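You operate a simulated robot arm through the tools that you are given. There is no shell and no other tool. Be economical: measure what you need, move in short steps, check, and stop when the job is done.

You run a simulated robot arm. Do the job below in one go: nothing can be reset, and whatever is moved stays where it is left.

TASK
Put one of the spacers from the press bench on top of the block there.

Only the result counts: the job must be done as asked and must still hold three seconds after the hand-in. Knocking over, shifting, dropping, spilling or breaking anything else fails it.

THE ROBOT
A 7-joint arm with a two-finger parallel gripper, fixed in place. Base frame: the origin is at the foot of the arm, x ahead of it, y to its left, z up; the work surface is at about z = 0. Readings come in cm, rad, newtons and seconds.
With the tool pointing down near the work surface it reaches from about 22 to 58 cm from the base axis. Its first joint turns from -1.152 to 1.152 rad. Payload 2.5 kg.
The TCP is the grasp point between the finger pads, 2.3 cm short of the fingertips. In the tool frame z runs along the fingers and y along their closing line. Largest opening 9.4 cm; finger width 3.8, thickness 1; the body of the gripper, 5.4 by 9.6 cm, starts 3.9 cm behind the TCP.
Orientation is told as [roll, pitch, yaw] about the base's x, y, z axes, in that order, counted from this pose: with the fingers straight down and closing along the base's y, the tool's x points along the base's -x, its y along +y and its z along -z.

THE INTERFACE
- The arm moves only by the tool send_rows. Its argument "motion" is a list of rows, each a list of 4 numbers: the shift along the base's x, y, z in cm, then the turn about the base's z in rad. In form: [[dx, dy, dz, spin], ...]. A call has 1 to 8 rows; each row shifts and turns the commanded pose from where the row before left it. "gripper" is the finger opening in cm, from 0 to 9.4, set as the call begins (left out, the last holds). Rows are played at 5 a second. More than 5 cm and 0.15 rad between two rows, or a gripper value outside its range, and nothing of the call is played. A pose out of reach is approached as far as the arm can. The call stops where the force on the tool passes 40 N (or 10 N more than at its start, if that is more) or the arm is blocked; 0.2 s more then pass. The fingers move at their own pace (about 10.8 cm/s each) and stop on an object; they squeeze with about 26 N. The grip force told is the motor's: it shows also when the fingers shut on nothing. Time passes only in rows, and 0.2 s behind the last, so rows that do not move let the fingers close. The reply holds the time, the measured pose of the TCP, the force on the tool along the base axes, the opening and the grip force, in the units named above and with some noise, and new pictures: "pictures" is both (left out), scene, wrist or none.
- Cameras (640 x 400 px; columns grow to the right, rows downward): "scene" is fixed at [13.32, -42.9, 55.07]; the picture's right is [0.74, -0.68, 0.00], its down [-0.36, -0.39, -0.85] and it looks along [0.57, 0.63, -0.53] (base axes); focal length 367 px, centre (320, 200). "wrist" rides on the gripper at [-3.9, 0, -4.4] in the tool frame; the picture's right is [0.00, -1.00, 0.00], its down [0.97, 0.00, -0.24] and it looks along [0.24, 0.00, 0.97] (tool axes); focal length 218 px, centre (320, 200). There is no depth. A picture from a camera that has moved, and an enlarged one, comes with that camera's place and axes in the base frame and with its lens. The place of the scene camera against the robot may be out by one fixed shift of up to 1.8 cm in any direction.
- inspect(camera, box): a new picture of the part [left, top, right, bottom] of that camera's present view, enlarged. No time passes.
- finish_job(): hands the job in; it is judged then, once.

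Work in short steps. Places have to be worked out from the pictures, the camera data and where the tool is seen: move nearer, look again, correct. Check each grasp and each placing, and mend what went wrong. You have 90 turns and 170 pictures in all, those below and enlarged ones among them. Open the gripper and draw the arm clear of the work before you hand the job in, unless the task says otherwise; then end with one line.

The tools are called after "Emit:" by a JSON object that holds its "api" and its "payload". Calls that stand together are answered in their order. send_rows: Moves the arm, as the interface text tells. Its arguments: {"type":"object","properties":{"motion":{"type":"array","items":{"type":"array","items":{"type":"number"}}},"gripper":{"type":"number"},"pictures":{"type":"string","enum":["both","scene","wrist","none"]}},"required":["motion"]} The other tools are called the same way: inspect (camera, box) takes an enlarged picture of a part of a camera's view; finish_job () hands the job in.

At the start:

```text
t: 0.0
ee_pos: [39.71, 5.73, 26.54]
orientation: [-0.001, 0.001, -0.001]
contact_force: [0.2, 0.4, 0.1]
grip_width: 9.41
grip_force: 0.0
```

scene: 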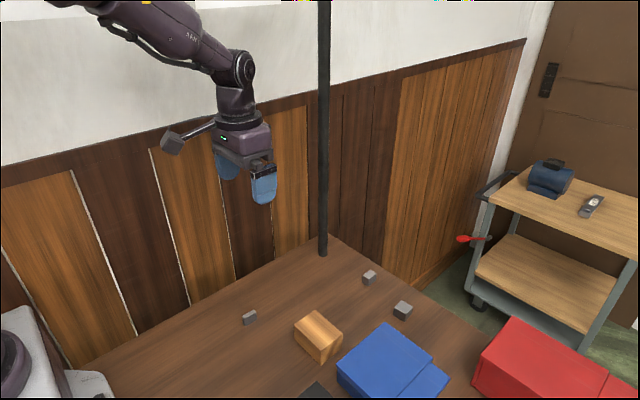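
wrist: 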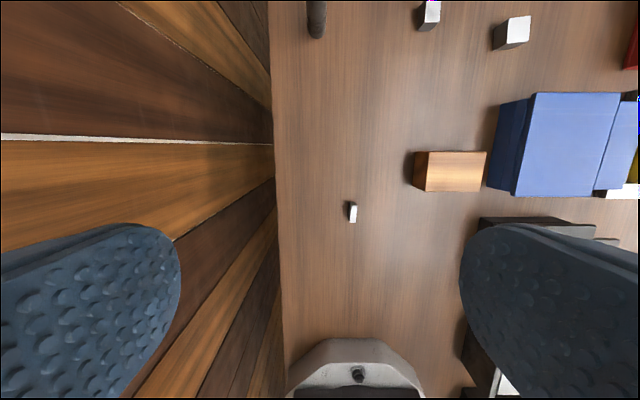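

I'll look closer at both views to identify the press bench, the spacers and the block.

Emit:
{"api": "inspect", "payload": {"camera": "scene", "box": [220, 240, 460, 400]}}

Emit:
{"api": "inspect", "payload": {"camera": "wrist", "box": [280, 0, 640, 225]}}

Emit:
{"api": "inspect", "payload": {"camera": "scene", "box": [440, 140, 640, 400]}}

Emit:
{"api": "inspect", "payload": {"camera": "scene", "box": [0, 280, 200, 400]}}

```text
2.50 times, centred on (340, 320) of scene
camera zoom: at [13.32, -42.9, 55.07], right [0.74, -0.68, 0.0], down [-0.36, -0.39, -0.85], along [0.57, 0.63, -0.53], focal length 918 px, centre (270, -100)
```

zoom: 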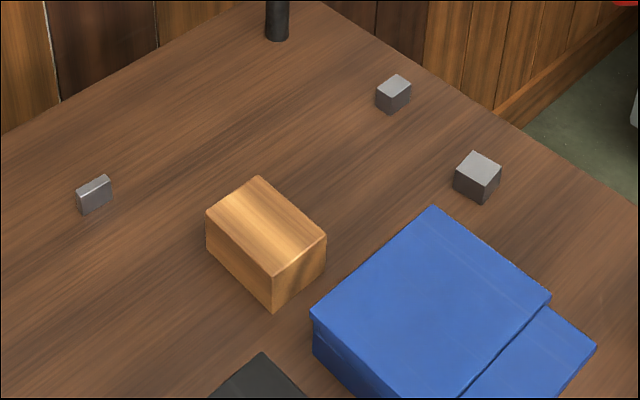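

```text
1.78 times, centred on (460, 112) of wrist
camera zoom: at [43.67, 5.63, 30.79], right [0.0, -1.0, 0.0], down [-0.97, 0.0, 0.24], along [-0.24, 0.0, -0.97], focal length 388 px, centre (71, 356)
```

zoom: 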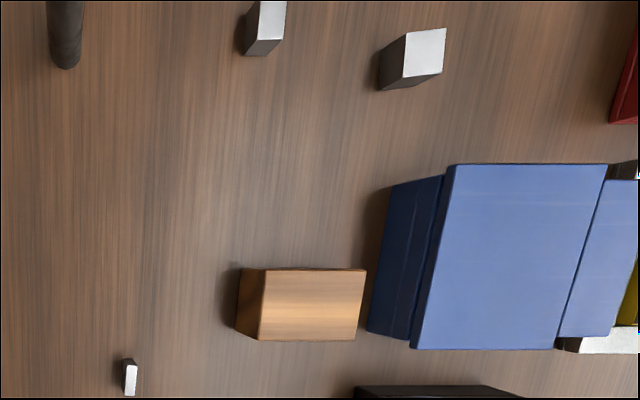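

```text
1.54 times, centred on (540, 270) of scene
camera zoom: at [13.32, -42.9, 55.07], right [0.74, -0.68, 0.0], down [-0.36, -0.39, -0.85], along [0.57, 0.63, -0.53], focal length 565 px, centre (-18, 92)
```

zoom: 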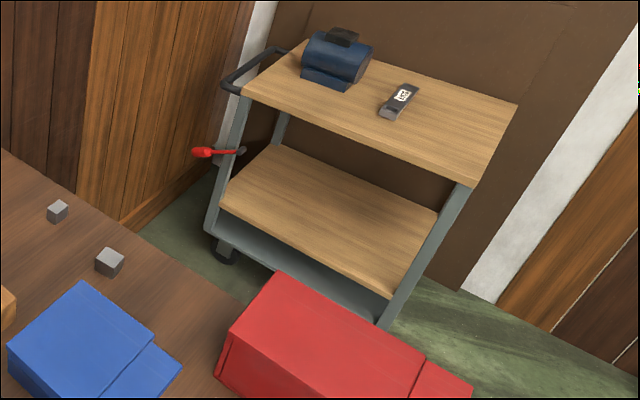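

```text
3.20 times, centred on (100, 340) of scene
camera zoom: at [13.32, -42.9, 55.07], right [0.74, -0.68, 0.0], down [-0.36, -0.39, -0.85], along [0.57, 0.63, -0.53], focal length 1175 px, centre (1024, -248)
```

zoom: 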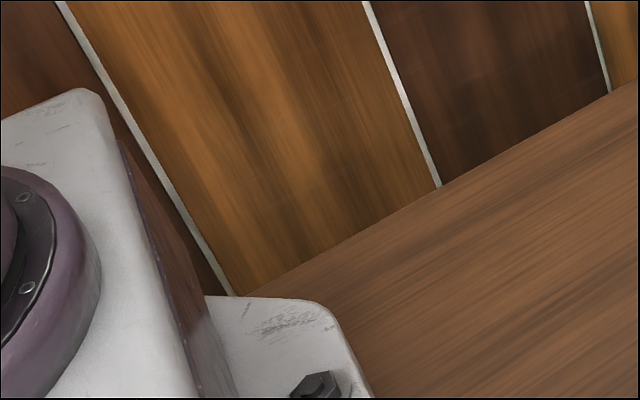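

The wooden block is about x 38–43, y −7…−15. A dark object and other items lie farther right, so I need to see the rest of the surface before deciding which bench is meant. I'll move right, staying high.

Emit:
{"api": "send_rows", "payload": {"motion": [[-2, -4, 1, 0], [-2, -4, 1, 0], [-2, -4, 1, 0], [-2, -4, 1, 0], [0, -4, 0, 0], [0, -4, 0, 0]]}}

```text
t: 1.4
ee_pos: [31.71, -18.36, 30.31]
orientation: [0.001, 0.001, 0.001]
contact_force: [-0.2, -0.8, -0.5]
grip_width: 9.39
grip_force: 0.1
camera wrist: at [35.63, -18.37, 34.6], right [0.0, -1.0, 0.0], down [-0.97, 0.0, 0.24], along [-0.24, 0.0, -0.97], focal length 218 px, centre (320, 200)
```

scene: 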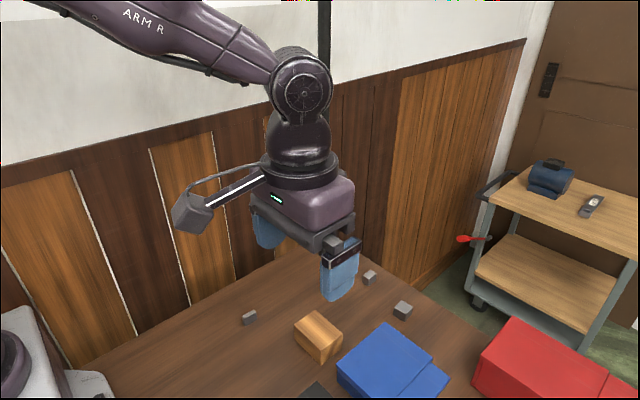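
wrist: 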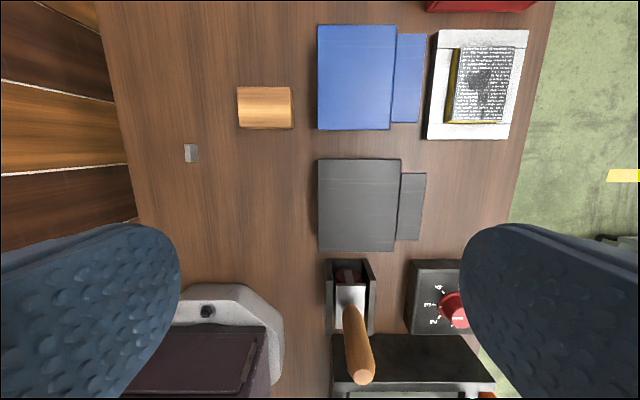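

There is a printed sheet on the right that may explain the benches. I'll read it.

Emit:
{"api": "inspect", "payload": {"camera": "wrist", "box": [420, 20, 540, 145]}}

Emit:
{"api": "inspect", "payload": {"camera": "wrist", "box": [300, 140, 520, 400]}}

```text
3.20 times, centred on (480, 82) of wrist
camera zoom: at [35.63, -18.37, 34.6], right [0.0, -1.0, 0.0], down [-0.97, 0.0, 0.24], along [-0.24, 0.0, -0.97], focal length 698 px, centre (-192, 576)
```

zoom: 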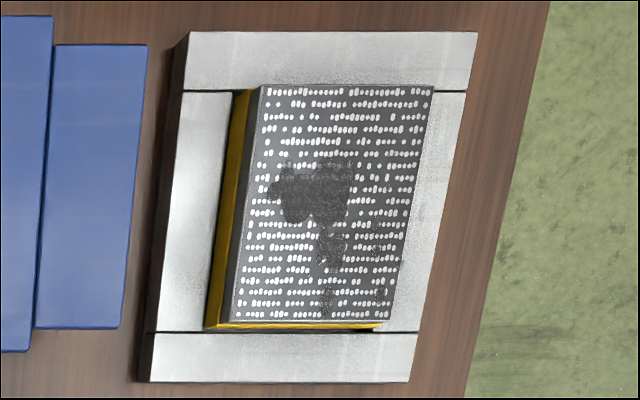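

```text
1.54 times, centred on (410, 270) of wrist
camera zoom: at [35.63, -18.37, 34.6], right [0.0, -1.0, 0.0], down [-0.97, 0.0, 0.24], along [-0.24, 0.0, -0.97], focal length 336 px, centre (182, 92)
```

zoom: 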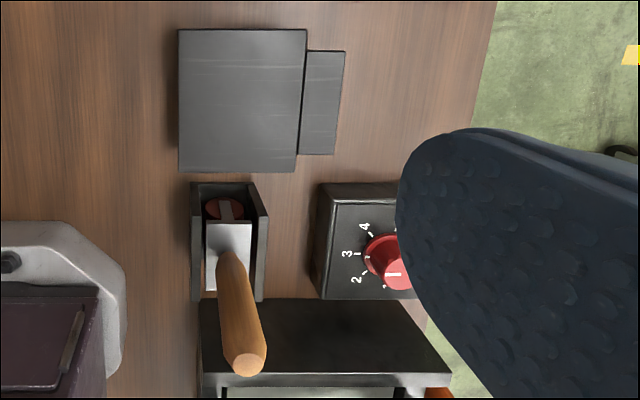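

This is a letterpress bench with one bench only. The three small metal pieces are spacers, and the wooden one is the block. The two far spacers are around 59–60 cm away, which is out of reach. The near one is at about (35, 1), so I'll go above it for a closer look.

Emit:
{"api": "send_rows", "payload": {"motion": [[0.5, 4, 0, 0], [0.5, 4, 0, 0], [0.5, 4, 0, 0], [0.5, 4, 0, 0], [0.7, 3.3, -3, 0], [0, 0, -4, 0], [0, 0, -4, 0], [0, 0, -4, 0]]}}

```text
t: 3.2
ee_pos: [34.48, 0.9, 15.58]
orientation: [0.001, 0.0, -0.001]
contact_force: [0.4, 0.9, -0.7]
grip_width: 9.41
grip_force: 0.1
camera wrist: at [38.43, 0.8, 19.87], right [0.0, -1.0, 0.0], down [-0.97, 0.0, 0.24], along [-0.24, 0.0, -0.97], focal length 218 px, centre (320, 200)
```

scene: 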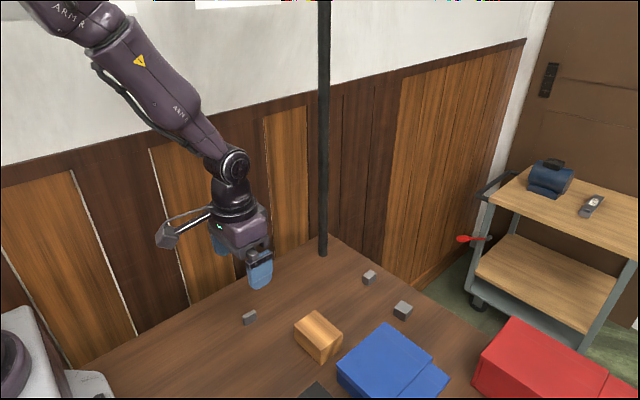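
wrist: 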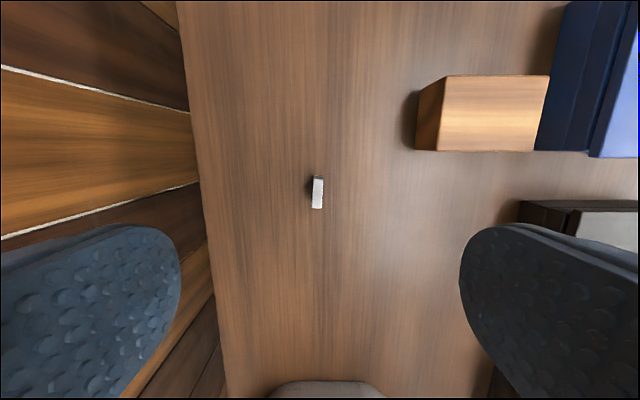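

The block top looks centred near (40.6, −11.1) at z ≈ 3.8. I'll enlarge the spacer for its exact place, angle and height.

Emit:
{"api": "inspect", "payload": {"camera": "wrist", "box": [280, 165, 360, 215]}}

Emit:
{"api": "inspect", "payload": {"camera": "scene", "box": [210, 290, 290, 340]}}

```text
8.00 times, centred on (320, 190) of wrist
camera zoom: at [38.43, 0.8, 19.87], right [0.0, -1.0, 0.0], down [-0.97, 0.0, 0.24], along [-0.24, 0.0, -0.97], focal length 1746 px, centre (320, 280)
```

zoom: 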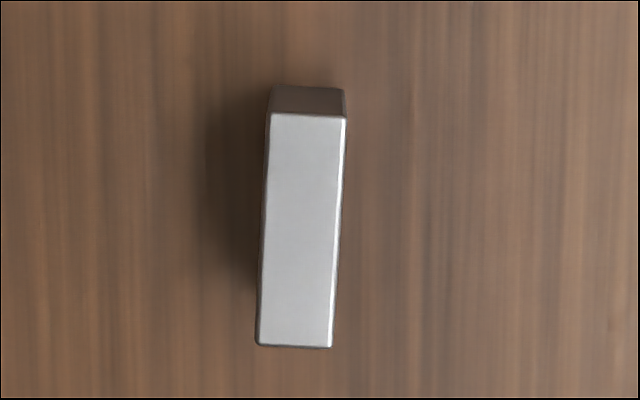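

```text
8.00 times, centred on (250, 315) of scene
camera zoom: at [13.32, -42.9, 55.07], right [0.74, -0.68, 0.0], down [-0.36, -0.39, -0.85], along [0.57, 0.63, -0.53], focal length 2937 px, centre (880, -720)
```

zoom: 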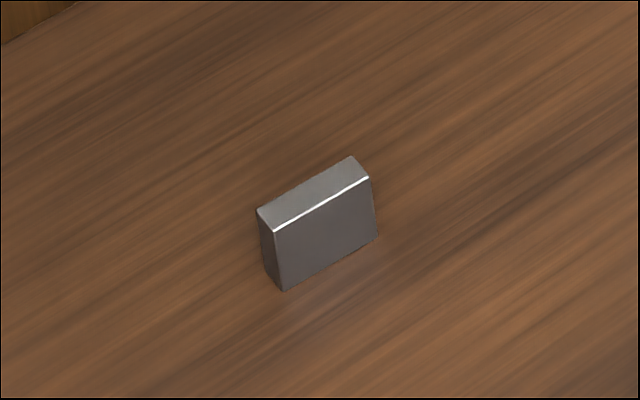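

The spacer is at about (34.6, 1.0), 2.45 × 0.8 × 2.2 cm tall, yawed about −0.05 rad. I'll turn to match and descend with the fingers half open.

Emit:
{"api": "send_rows", "payload": {"motion": [[0.1, 0.1, -4, -0.05], [0, 0, -4, 0], [0, 0, -2, 0], [0, 0, -1, 0], [0, 0, 0, 0]], "gripper": 4}}

```text
t: 4.4
ee_pos: [34.53, 0.93, 4.5]
orientation: [0.0, 0.0, -0.05]
contact_force: [0.4, -0.4, 0.3]
grip_width: 4.0
grip_force: 0.0
camera wrist: at [38.44, 0.72, 8.76], right [-0.05, -1.0, 0.0], down [-0.97, 0.05, 0.24], along [-0.24, 0.01, -0.97], focal length 218 px, centre (320, 200)
```

scene: 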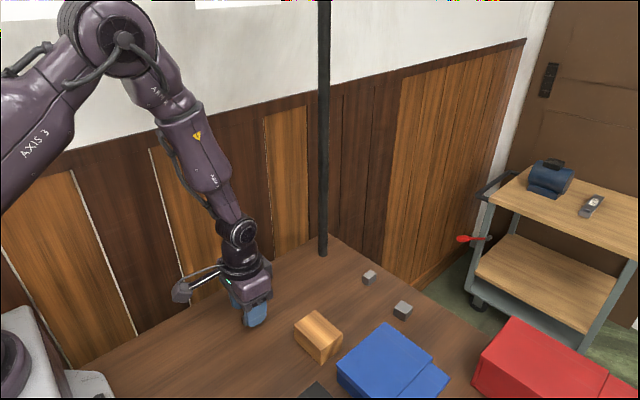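
wrist: 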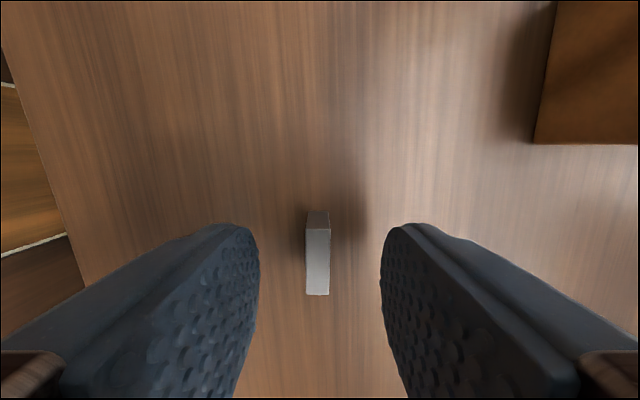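

The spacer sits between the fingers, well aligned. I'll go down 1.8 cm and then close.

Emit:
{"api": "send_rows", "payload": {"motion": [[0, 0.05, -1, 0], [0, 0, -0.8, 0], [0, 0, 0, 0]], "pictures": "wrist"}}

Emit:
{"api": "send_rows", "payload": {"motion": [[0, 0, 0, 0], [0, 0, 0, 0], [0, 0, 0, 0]], "gripper": 0, "pictures": "wrist"}}

```text
t: 5.2
ee_pos: [34.48, 1.08, 2.73]
orientation: [0.0, -0.001, -0.049]
contact_force: [-0.2, -0.7, 0.6]
grip_width: 4.01
grip_force: 0.1
camera wrist: at [38.47, 0.81, 7.03], right [-0.05, -1.0, 0.0], down [-0.97, 0.05, 0.24], along [-0.24, 0.01, -0.97], focal length 218 px, centre (320, 200)
```

wrist: 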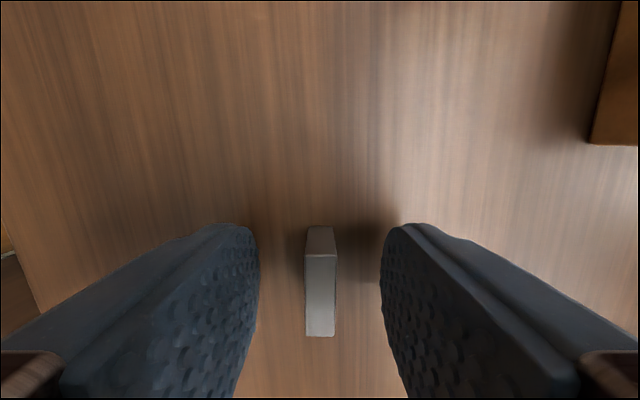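

```text
t: 6.0
ee_pos: [34.59, 1.08, 2.78]
orientation: [0.0, 0.0, -0.049]
contact_force: [-0.4, -0.1, 0.2]
grip_width: 0.76
grip_force: 26.5
camera wrist: at [38.46, 0.81, 7.04], right [-0.05, -1.0, 0.0], down [-0.97, 0.05, 0.24], along [-0.24, 0.01, -0.97], focal length 218 px, centre (320, 200)
```

wrist: 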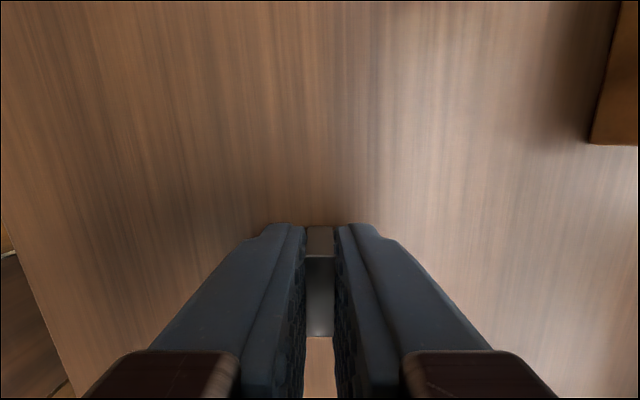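

Gripped at 0.76 cm width. I'll lift it straight up and move part of the way towards the block.

Emit:
{"api": "send_rows", "payload": {"motion": [[0, 0, 2, 0], [0, 0, 3, 0], [0, 0, 4, 0], [1.5, -3, 1, 0], [1.5, -3, 0, 0.05], [1.5, -3, 0, 0], [1.5, -3, 0, 0]]}}

```text
t: 7.6
ee_pos: [40.4, -11.04, 12.56]
orientation: [0.001, 0.002, 0.002]
contact_force: [-1.8, -0.6, -0.1]
grip_width: 0.76
grip_force: 25.7
camera wrist: at [44.38, -11.01, 16.95], right [0.0, -1.0, 0.0], down [-0.97, 0.0, 0.24], along [-0.24, 0.0, -0.97], focal length 218 px, centre (320, 200)
```

scene: 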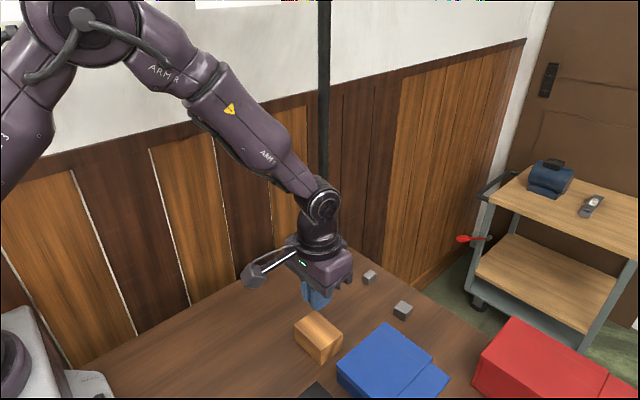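
wrist: 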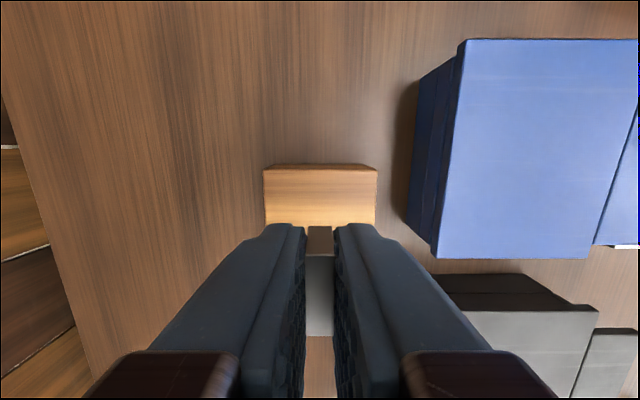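

Centred in y at −11.04, with the block's far edge at x ≈ 43.1, so the target x is about 40.6. Contact should come near TCP z ≈ 6.5. I'll descend to about 7.3 and look.

Emit:
{"api": "send_rows", "payload": {"motion": [[0.1, 0, -2, 0], [0, 0, -2, 0], [0, 0, -1.2, 0], [0, 0, 0, 0]]}}

Emit:
{"api": "inspect", "payload": {"camera": "scene", "box": [270, 270, 370, 370]}}

```text
t: 8.6
ee_pos: [40.57, -11.07, 7.34]
orientation: [0.001, -0.001, -0.001]
contact_force: [-0.1, -0.5, 0.2]
grip_width: 0.72
grip_force: 26.0
camera wrist: at [44.57, -11.13, 11.72], right [0.0, -1.0, 0.0], down [-0.97, 0.0, 0.24], along [-0.24, 0.0, -0.97], focal length 218 px, centre (320, 200)
```

scene: 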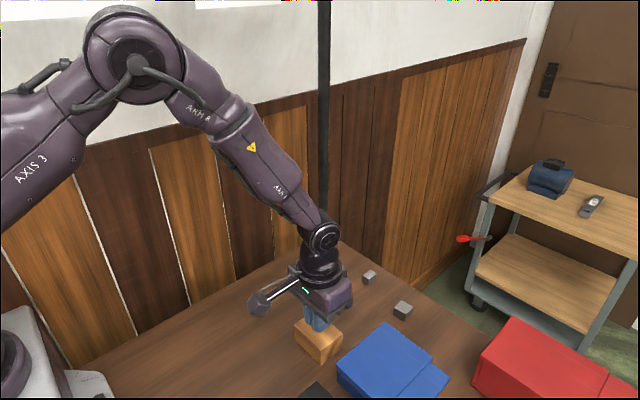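
wrist: 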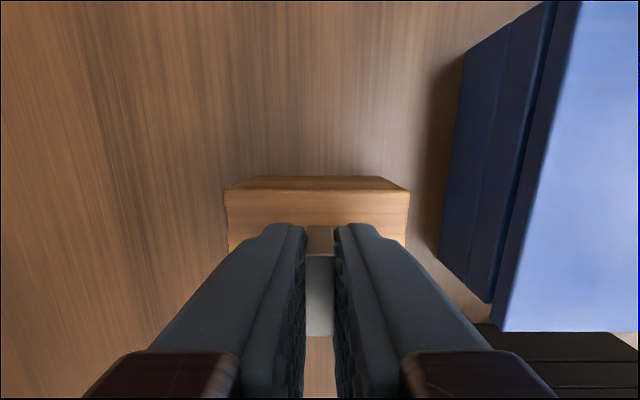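

```text
4.00 times, centred on (320, 320) of scene
camera zoom: at [13.32, -42.9, 55.07], right [0.74, -0.68, 0.0], down [-0.36, -0.39, -0.85], along [0.57, 0.63, -0.53], focal length 1468 px, centre (320, -280)
```

zoom: 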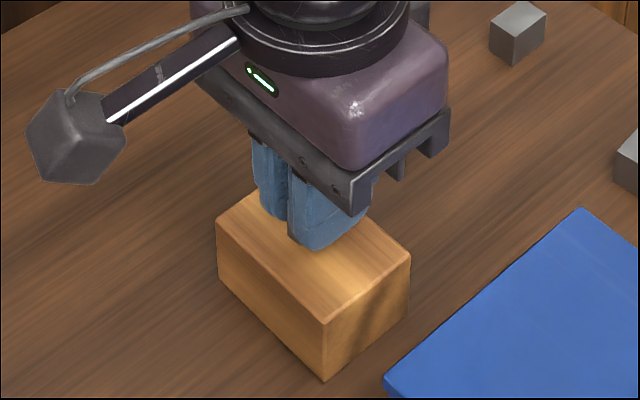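

Still a little above the block and well over its middle. I'll lower in small steps and watch for contact.

Emit:
{"api": "send_rows", "payload": {"motion": [[0, 0, -0.3, 0], [0, 0, -0.2, 0], [0, 0, -0.1, 0], [0, 0, 0, 0]], "pictures": "wrist"}}

```text
t: 9.6
ee_pos: [40.63, -10.87, 6.82]
orientation: [-0.002, 0.0, 0.001]
contact_force: [0.4, -0.7, -1.0]
grip_width: 0.75
grip_force: 25.2
camera wrist: at [44.58, -10.96, 11.19], right [0.0, -1.0, 0.0], down [-0.97, 0.0, 0.24], along [-0.24, 0.0, -0.97], focal length 218 px, centre (320, 200)
```

wrist: 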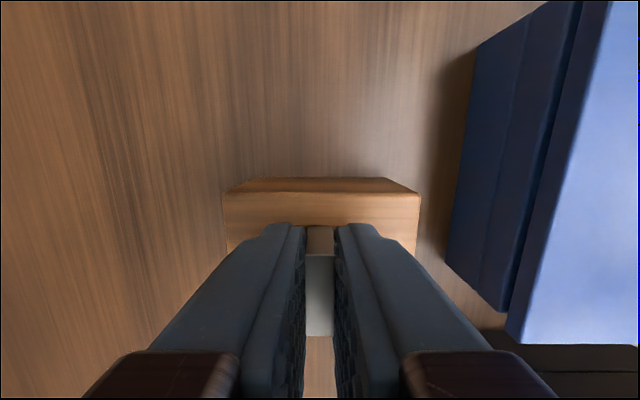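

No contact yet. I'll continue with 0.1 cm steps.

Emit:
{"api": "send_rows", "payload": {"motion": [[0, 0, -0.1, 0], [0, 0, -0.1, 0], [0, 0, 0, 0]], "pictures": "none"}}

Emit:
{"api": "send_rows", "payload": {"motion": [[0, 0, -0.1, 0], [0, 0, 0, 0]], "pictures": "none"}}

```text
t: 10.4
ee_pos: [40.63, -10.93, 6.7]
orientation: [0.001, 0.0, -0.001]
contact_force: [-2.5, -1.0, 3.5]
grip_width: 0.73
grip_force: 26.1
```

```text
t: 11.0
ee_pos: [40.55, -10.87, 6.68]
orientation: [0.0, -0.001, 0.0]
contact_force: [-4.8, 1.0, 21.3]
grip_width: 0.72
grip_force: 26.2
```

Contact force is now 21 N upward, so the spacer is on the block. I'll ease off slightly, then open a little.

Emit:
{"api": "send_rows", "payload": {"motion": [[0, 0, 0.1, 0], [0, 0, 0, 0]], "pictures": "none"}}

Emit:
{"api": "send_rows", "payload": {"motion": [[0, 0, 0, 0], [0, 0, 0, 0], [0, 0, 0, 0]], "gripper": 3, "pictures": "wrist"}}

```text
t: 11.6
ee_pos: [40.65, -10.87, 6.58]
orientation: [0.0, -0.002, 0.002]
contact_force: [3.0, 0.5, 7.8]
grip_width: 0.75
grip_force: 26.1
```

```text
t: 12.4
ee_pos: [40.65, -10.99, 6.63]
orientation: [0.0, 0.0, -0.001]
contact_force: [-0.5, -0.9, -0.3]
grip_width: 2.99
grip_force: 0.0
camera wrist: at [44.54, -10.93, 10.96], right [0.0, -1.0, 0.0], down [-0.97, 0.0, 0.24], along [-0.24, 0.0, -0.97], focal length 218 px, centre (320, 200)
```

wrist: 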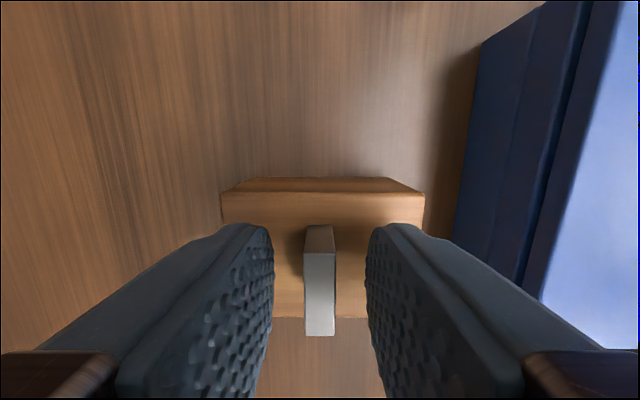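

The spacer stands free on the block. I'll raise straight up and back off.

Emit:
{"api": "send_rows", "payload": {"motion": [[0, 0, 1.5, 0], [0, 0, 3, 0], [0, 0, 4, 0], [-2, 2, 4, 0], [-3, 4, 2, 0], [0, 4, 0, 0], [0, 0, 0, 0]]}}

Emit:
{"api": "inspect", "payload": {"camera": "scene", "box": [270, 270, 370, 370]}}

```text
refused: row 5 steps farther than a row can; nothing moved
```

```text
4.00 times, centred on (320, 320) of scene
camera zoom: at [13.32, -42.9, 55.07], right [0.74, -0.68, 0.0], down [-0.36, -0.39, -0.85], along [0.57, 0.63, -0.53], focal length 1468 px, centre (320, -280)
```

zoom: 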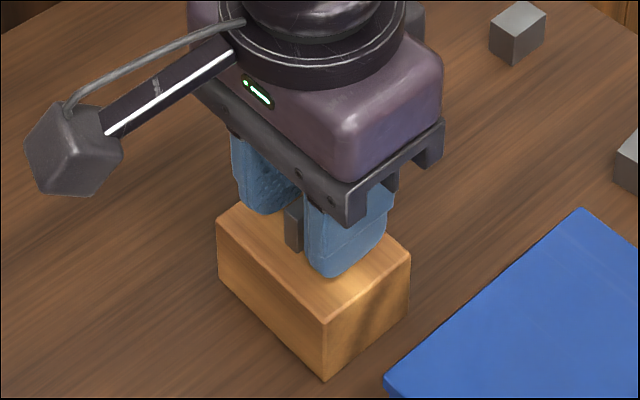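

One row was too long and the call was refused, so nothing moved. I'll retry with shorter rows.

Emit:
{"api": "send_rows", "payload": {"motion": [[0, 0, 1.5, 0], [0, 0, 3, 0], [0, 0, 4, 0], [-2, 2, 3, 0], [-2, 3, 2, 0], [0, 4, 0, 0], [0, 0, 0, 0]]}}

Emit:
{"api": "inspect", "payload": {"camera": "scene", "box": [270, 270, 370, 370]}}

```text
t: 14.0
ee_pos: [36.47, -1.95, 19.91]
orientation: [-0.001, 0.001, 0.002]
contact_force: [0.7, -1.0, -0.4]
grip_width: 3.01
grip_force: 0.0
camera wrist: at [40.36, -1.85, 24.33], right [0.0, -1.0, 0.0], down [-0.97, 0.0, 0.24], along [-0.24, 0.0, -0.97], focal length 218 px, centre (320, 200)
```

scene: 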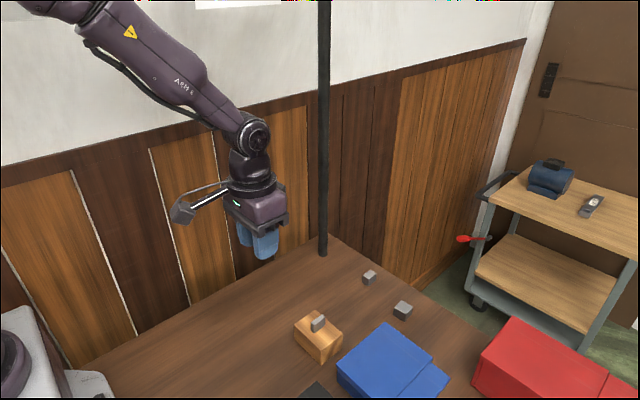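
wrist: 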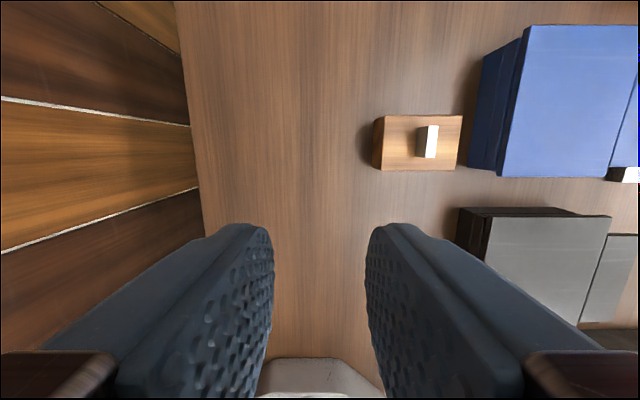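

```text
4.00 times, centred on (320, 320) of scene
camera zoom: at [13.32, -42.9, 55.07], right [0.74, -0.68, 0.0], down [-0.36, -0.39, -0.85], along [0.57, 0.63, -0.53], focal length 1468 px, centre (320, -280)
```

zoom: 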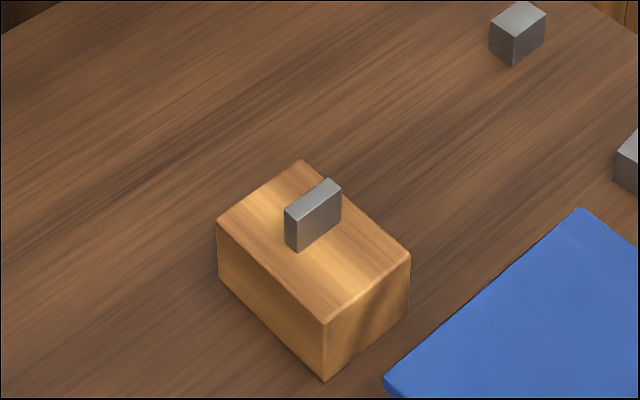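

The spacer stands upright in the middle of the block, the block has not moved, and the arm is clear with the gripper open. Handing in.

Emit:
{"api": "finish_job", "payload": {}}

```text
The job is handed in.
```

One spacer from the press bench now stands upright on top of the wooden block; nothing else was moved and the arm is clear with the gripper open.
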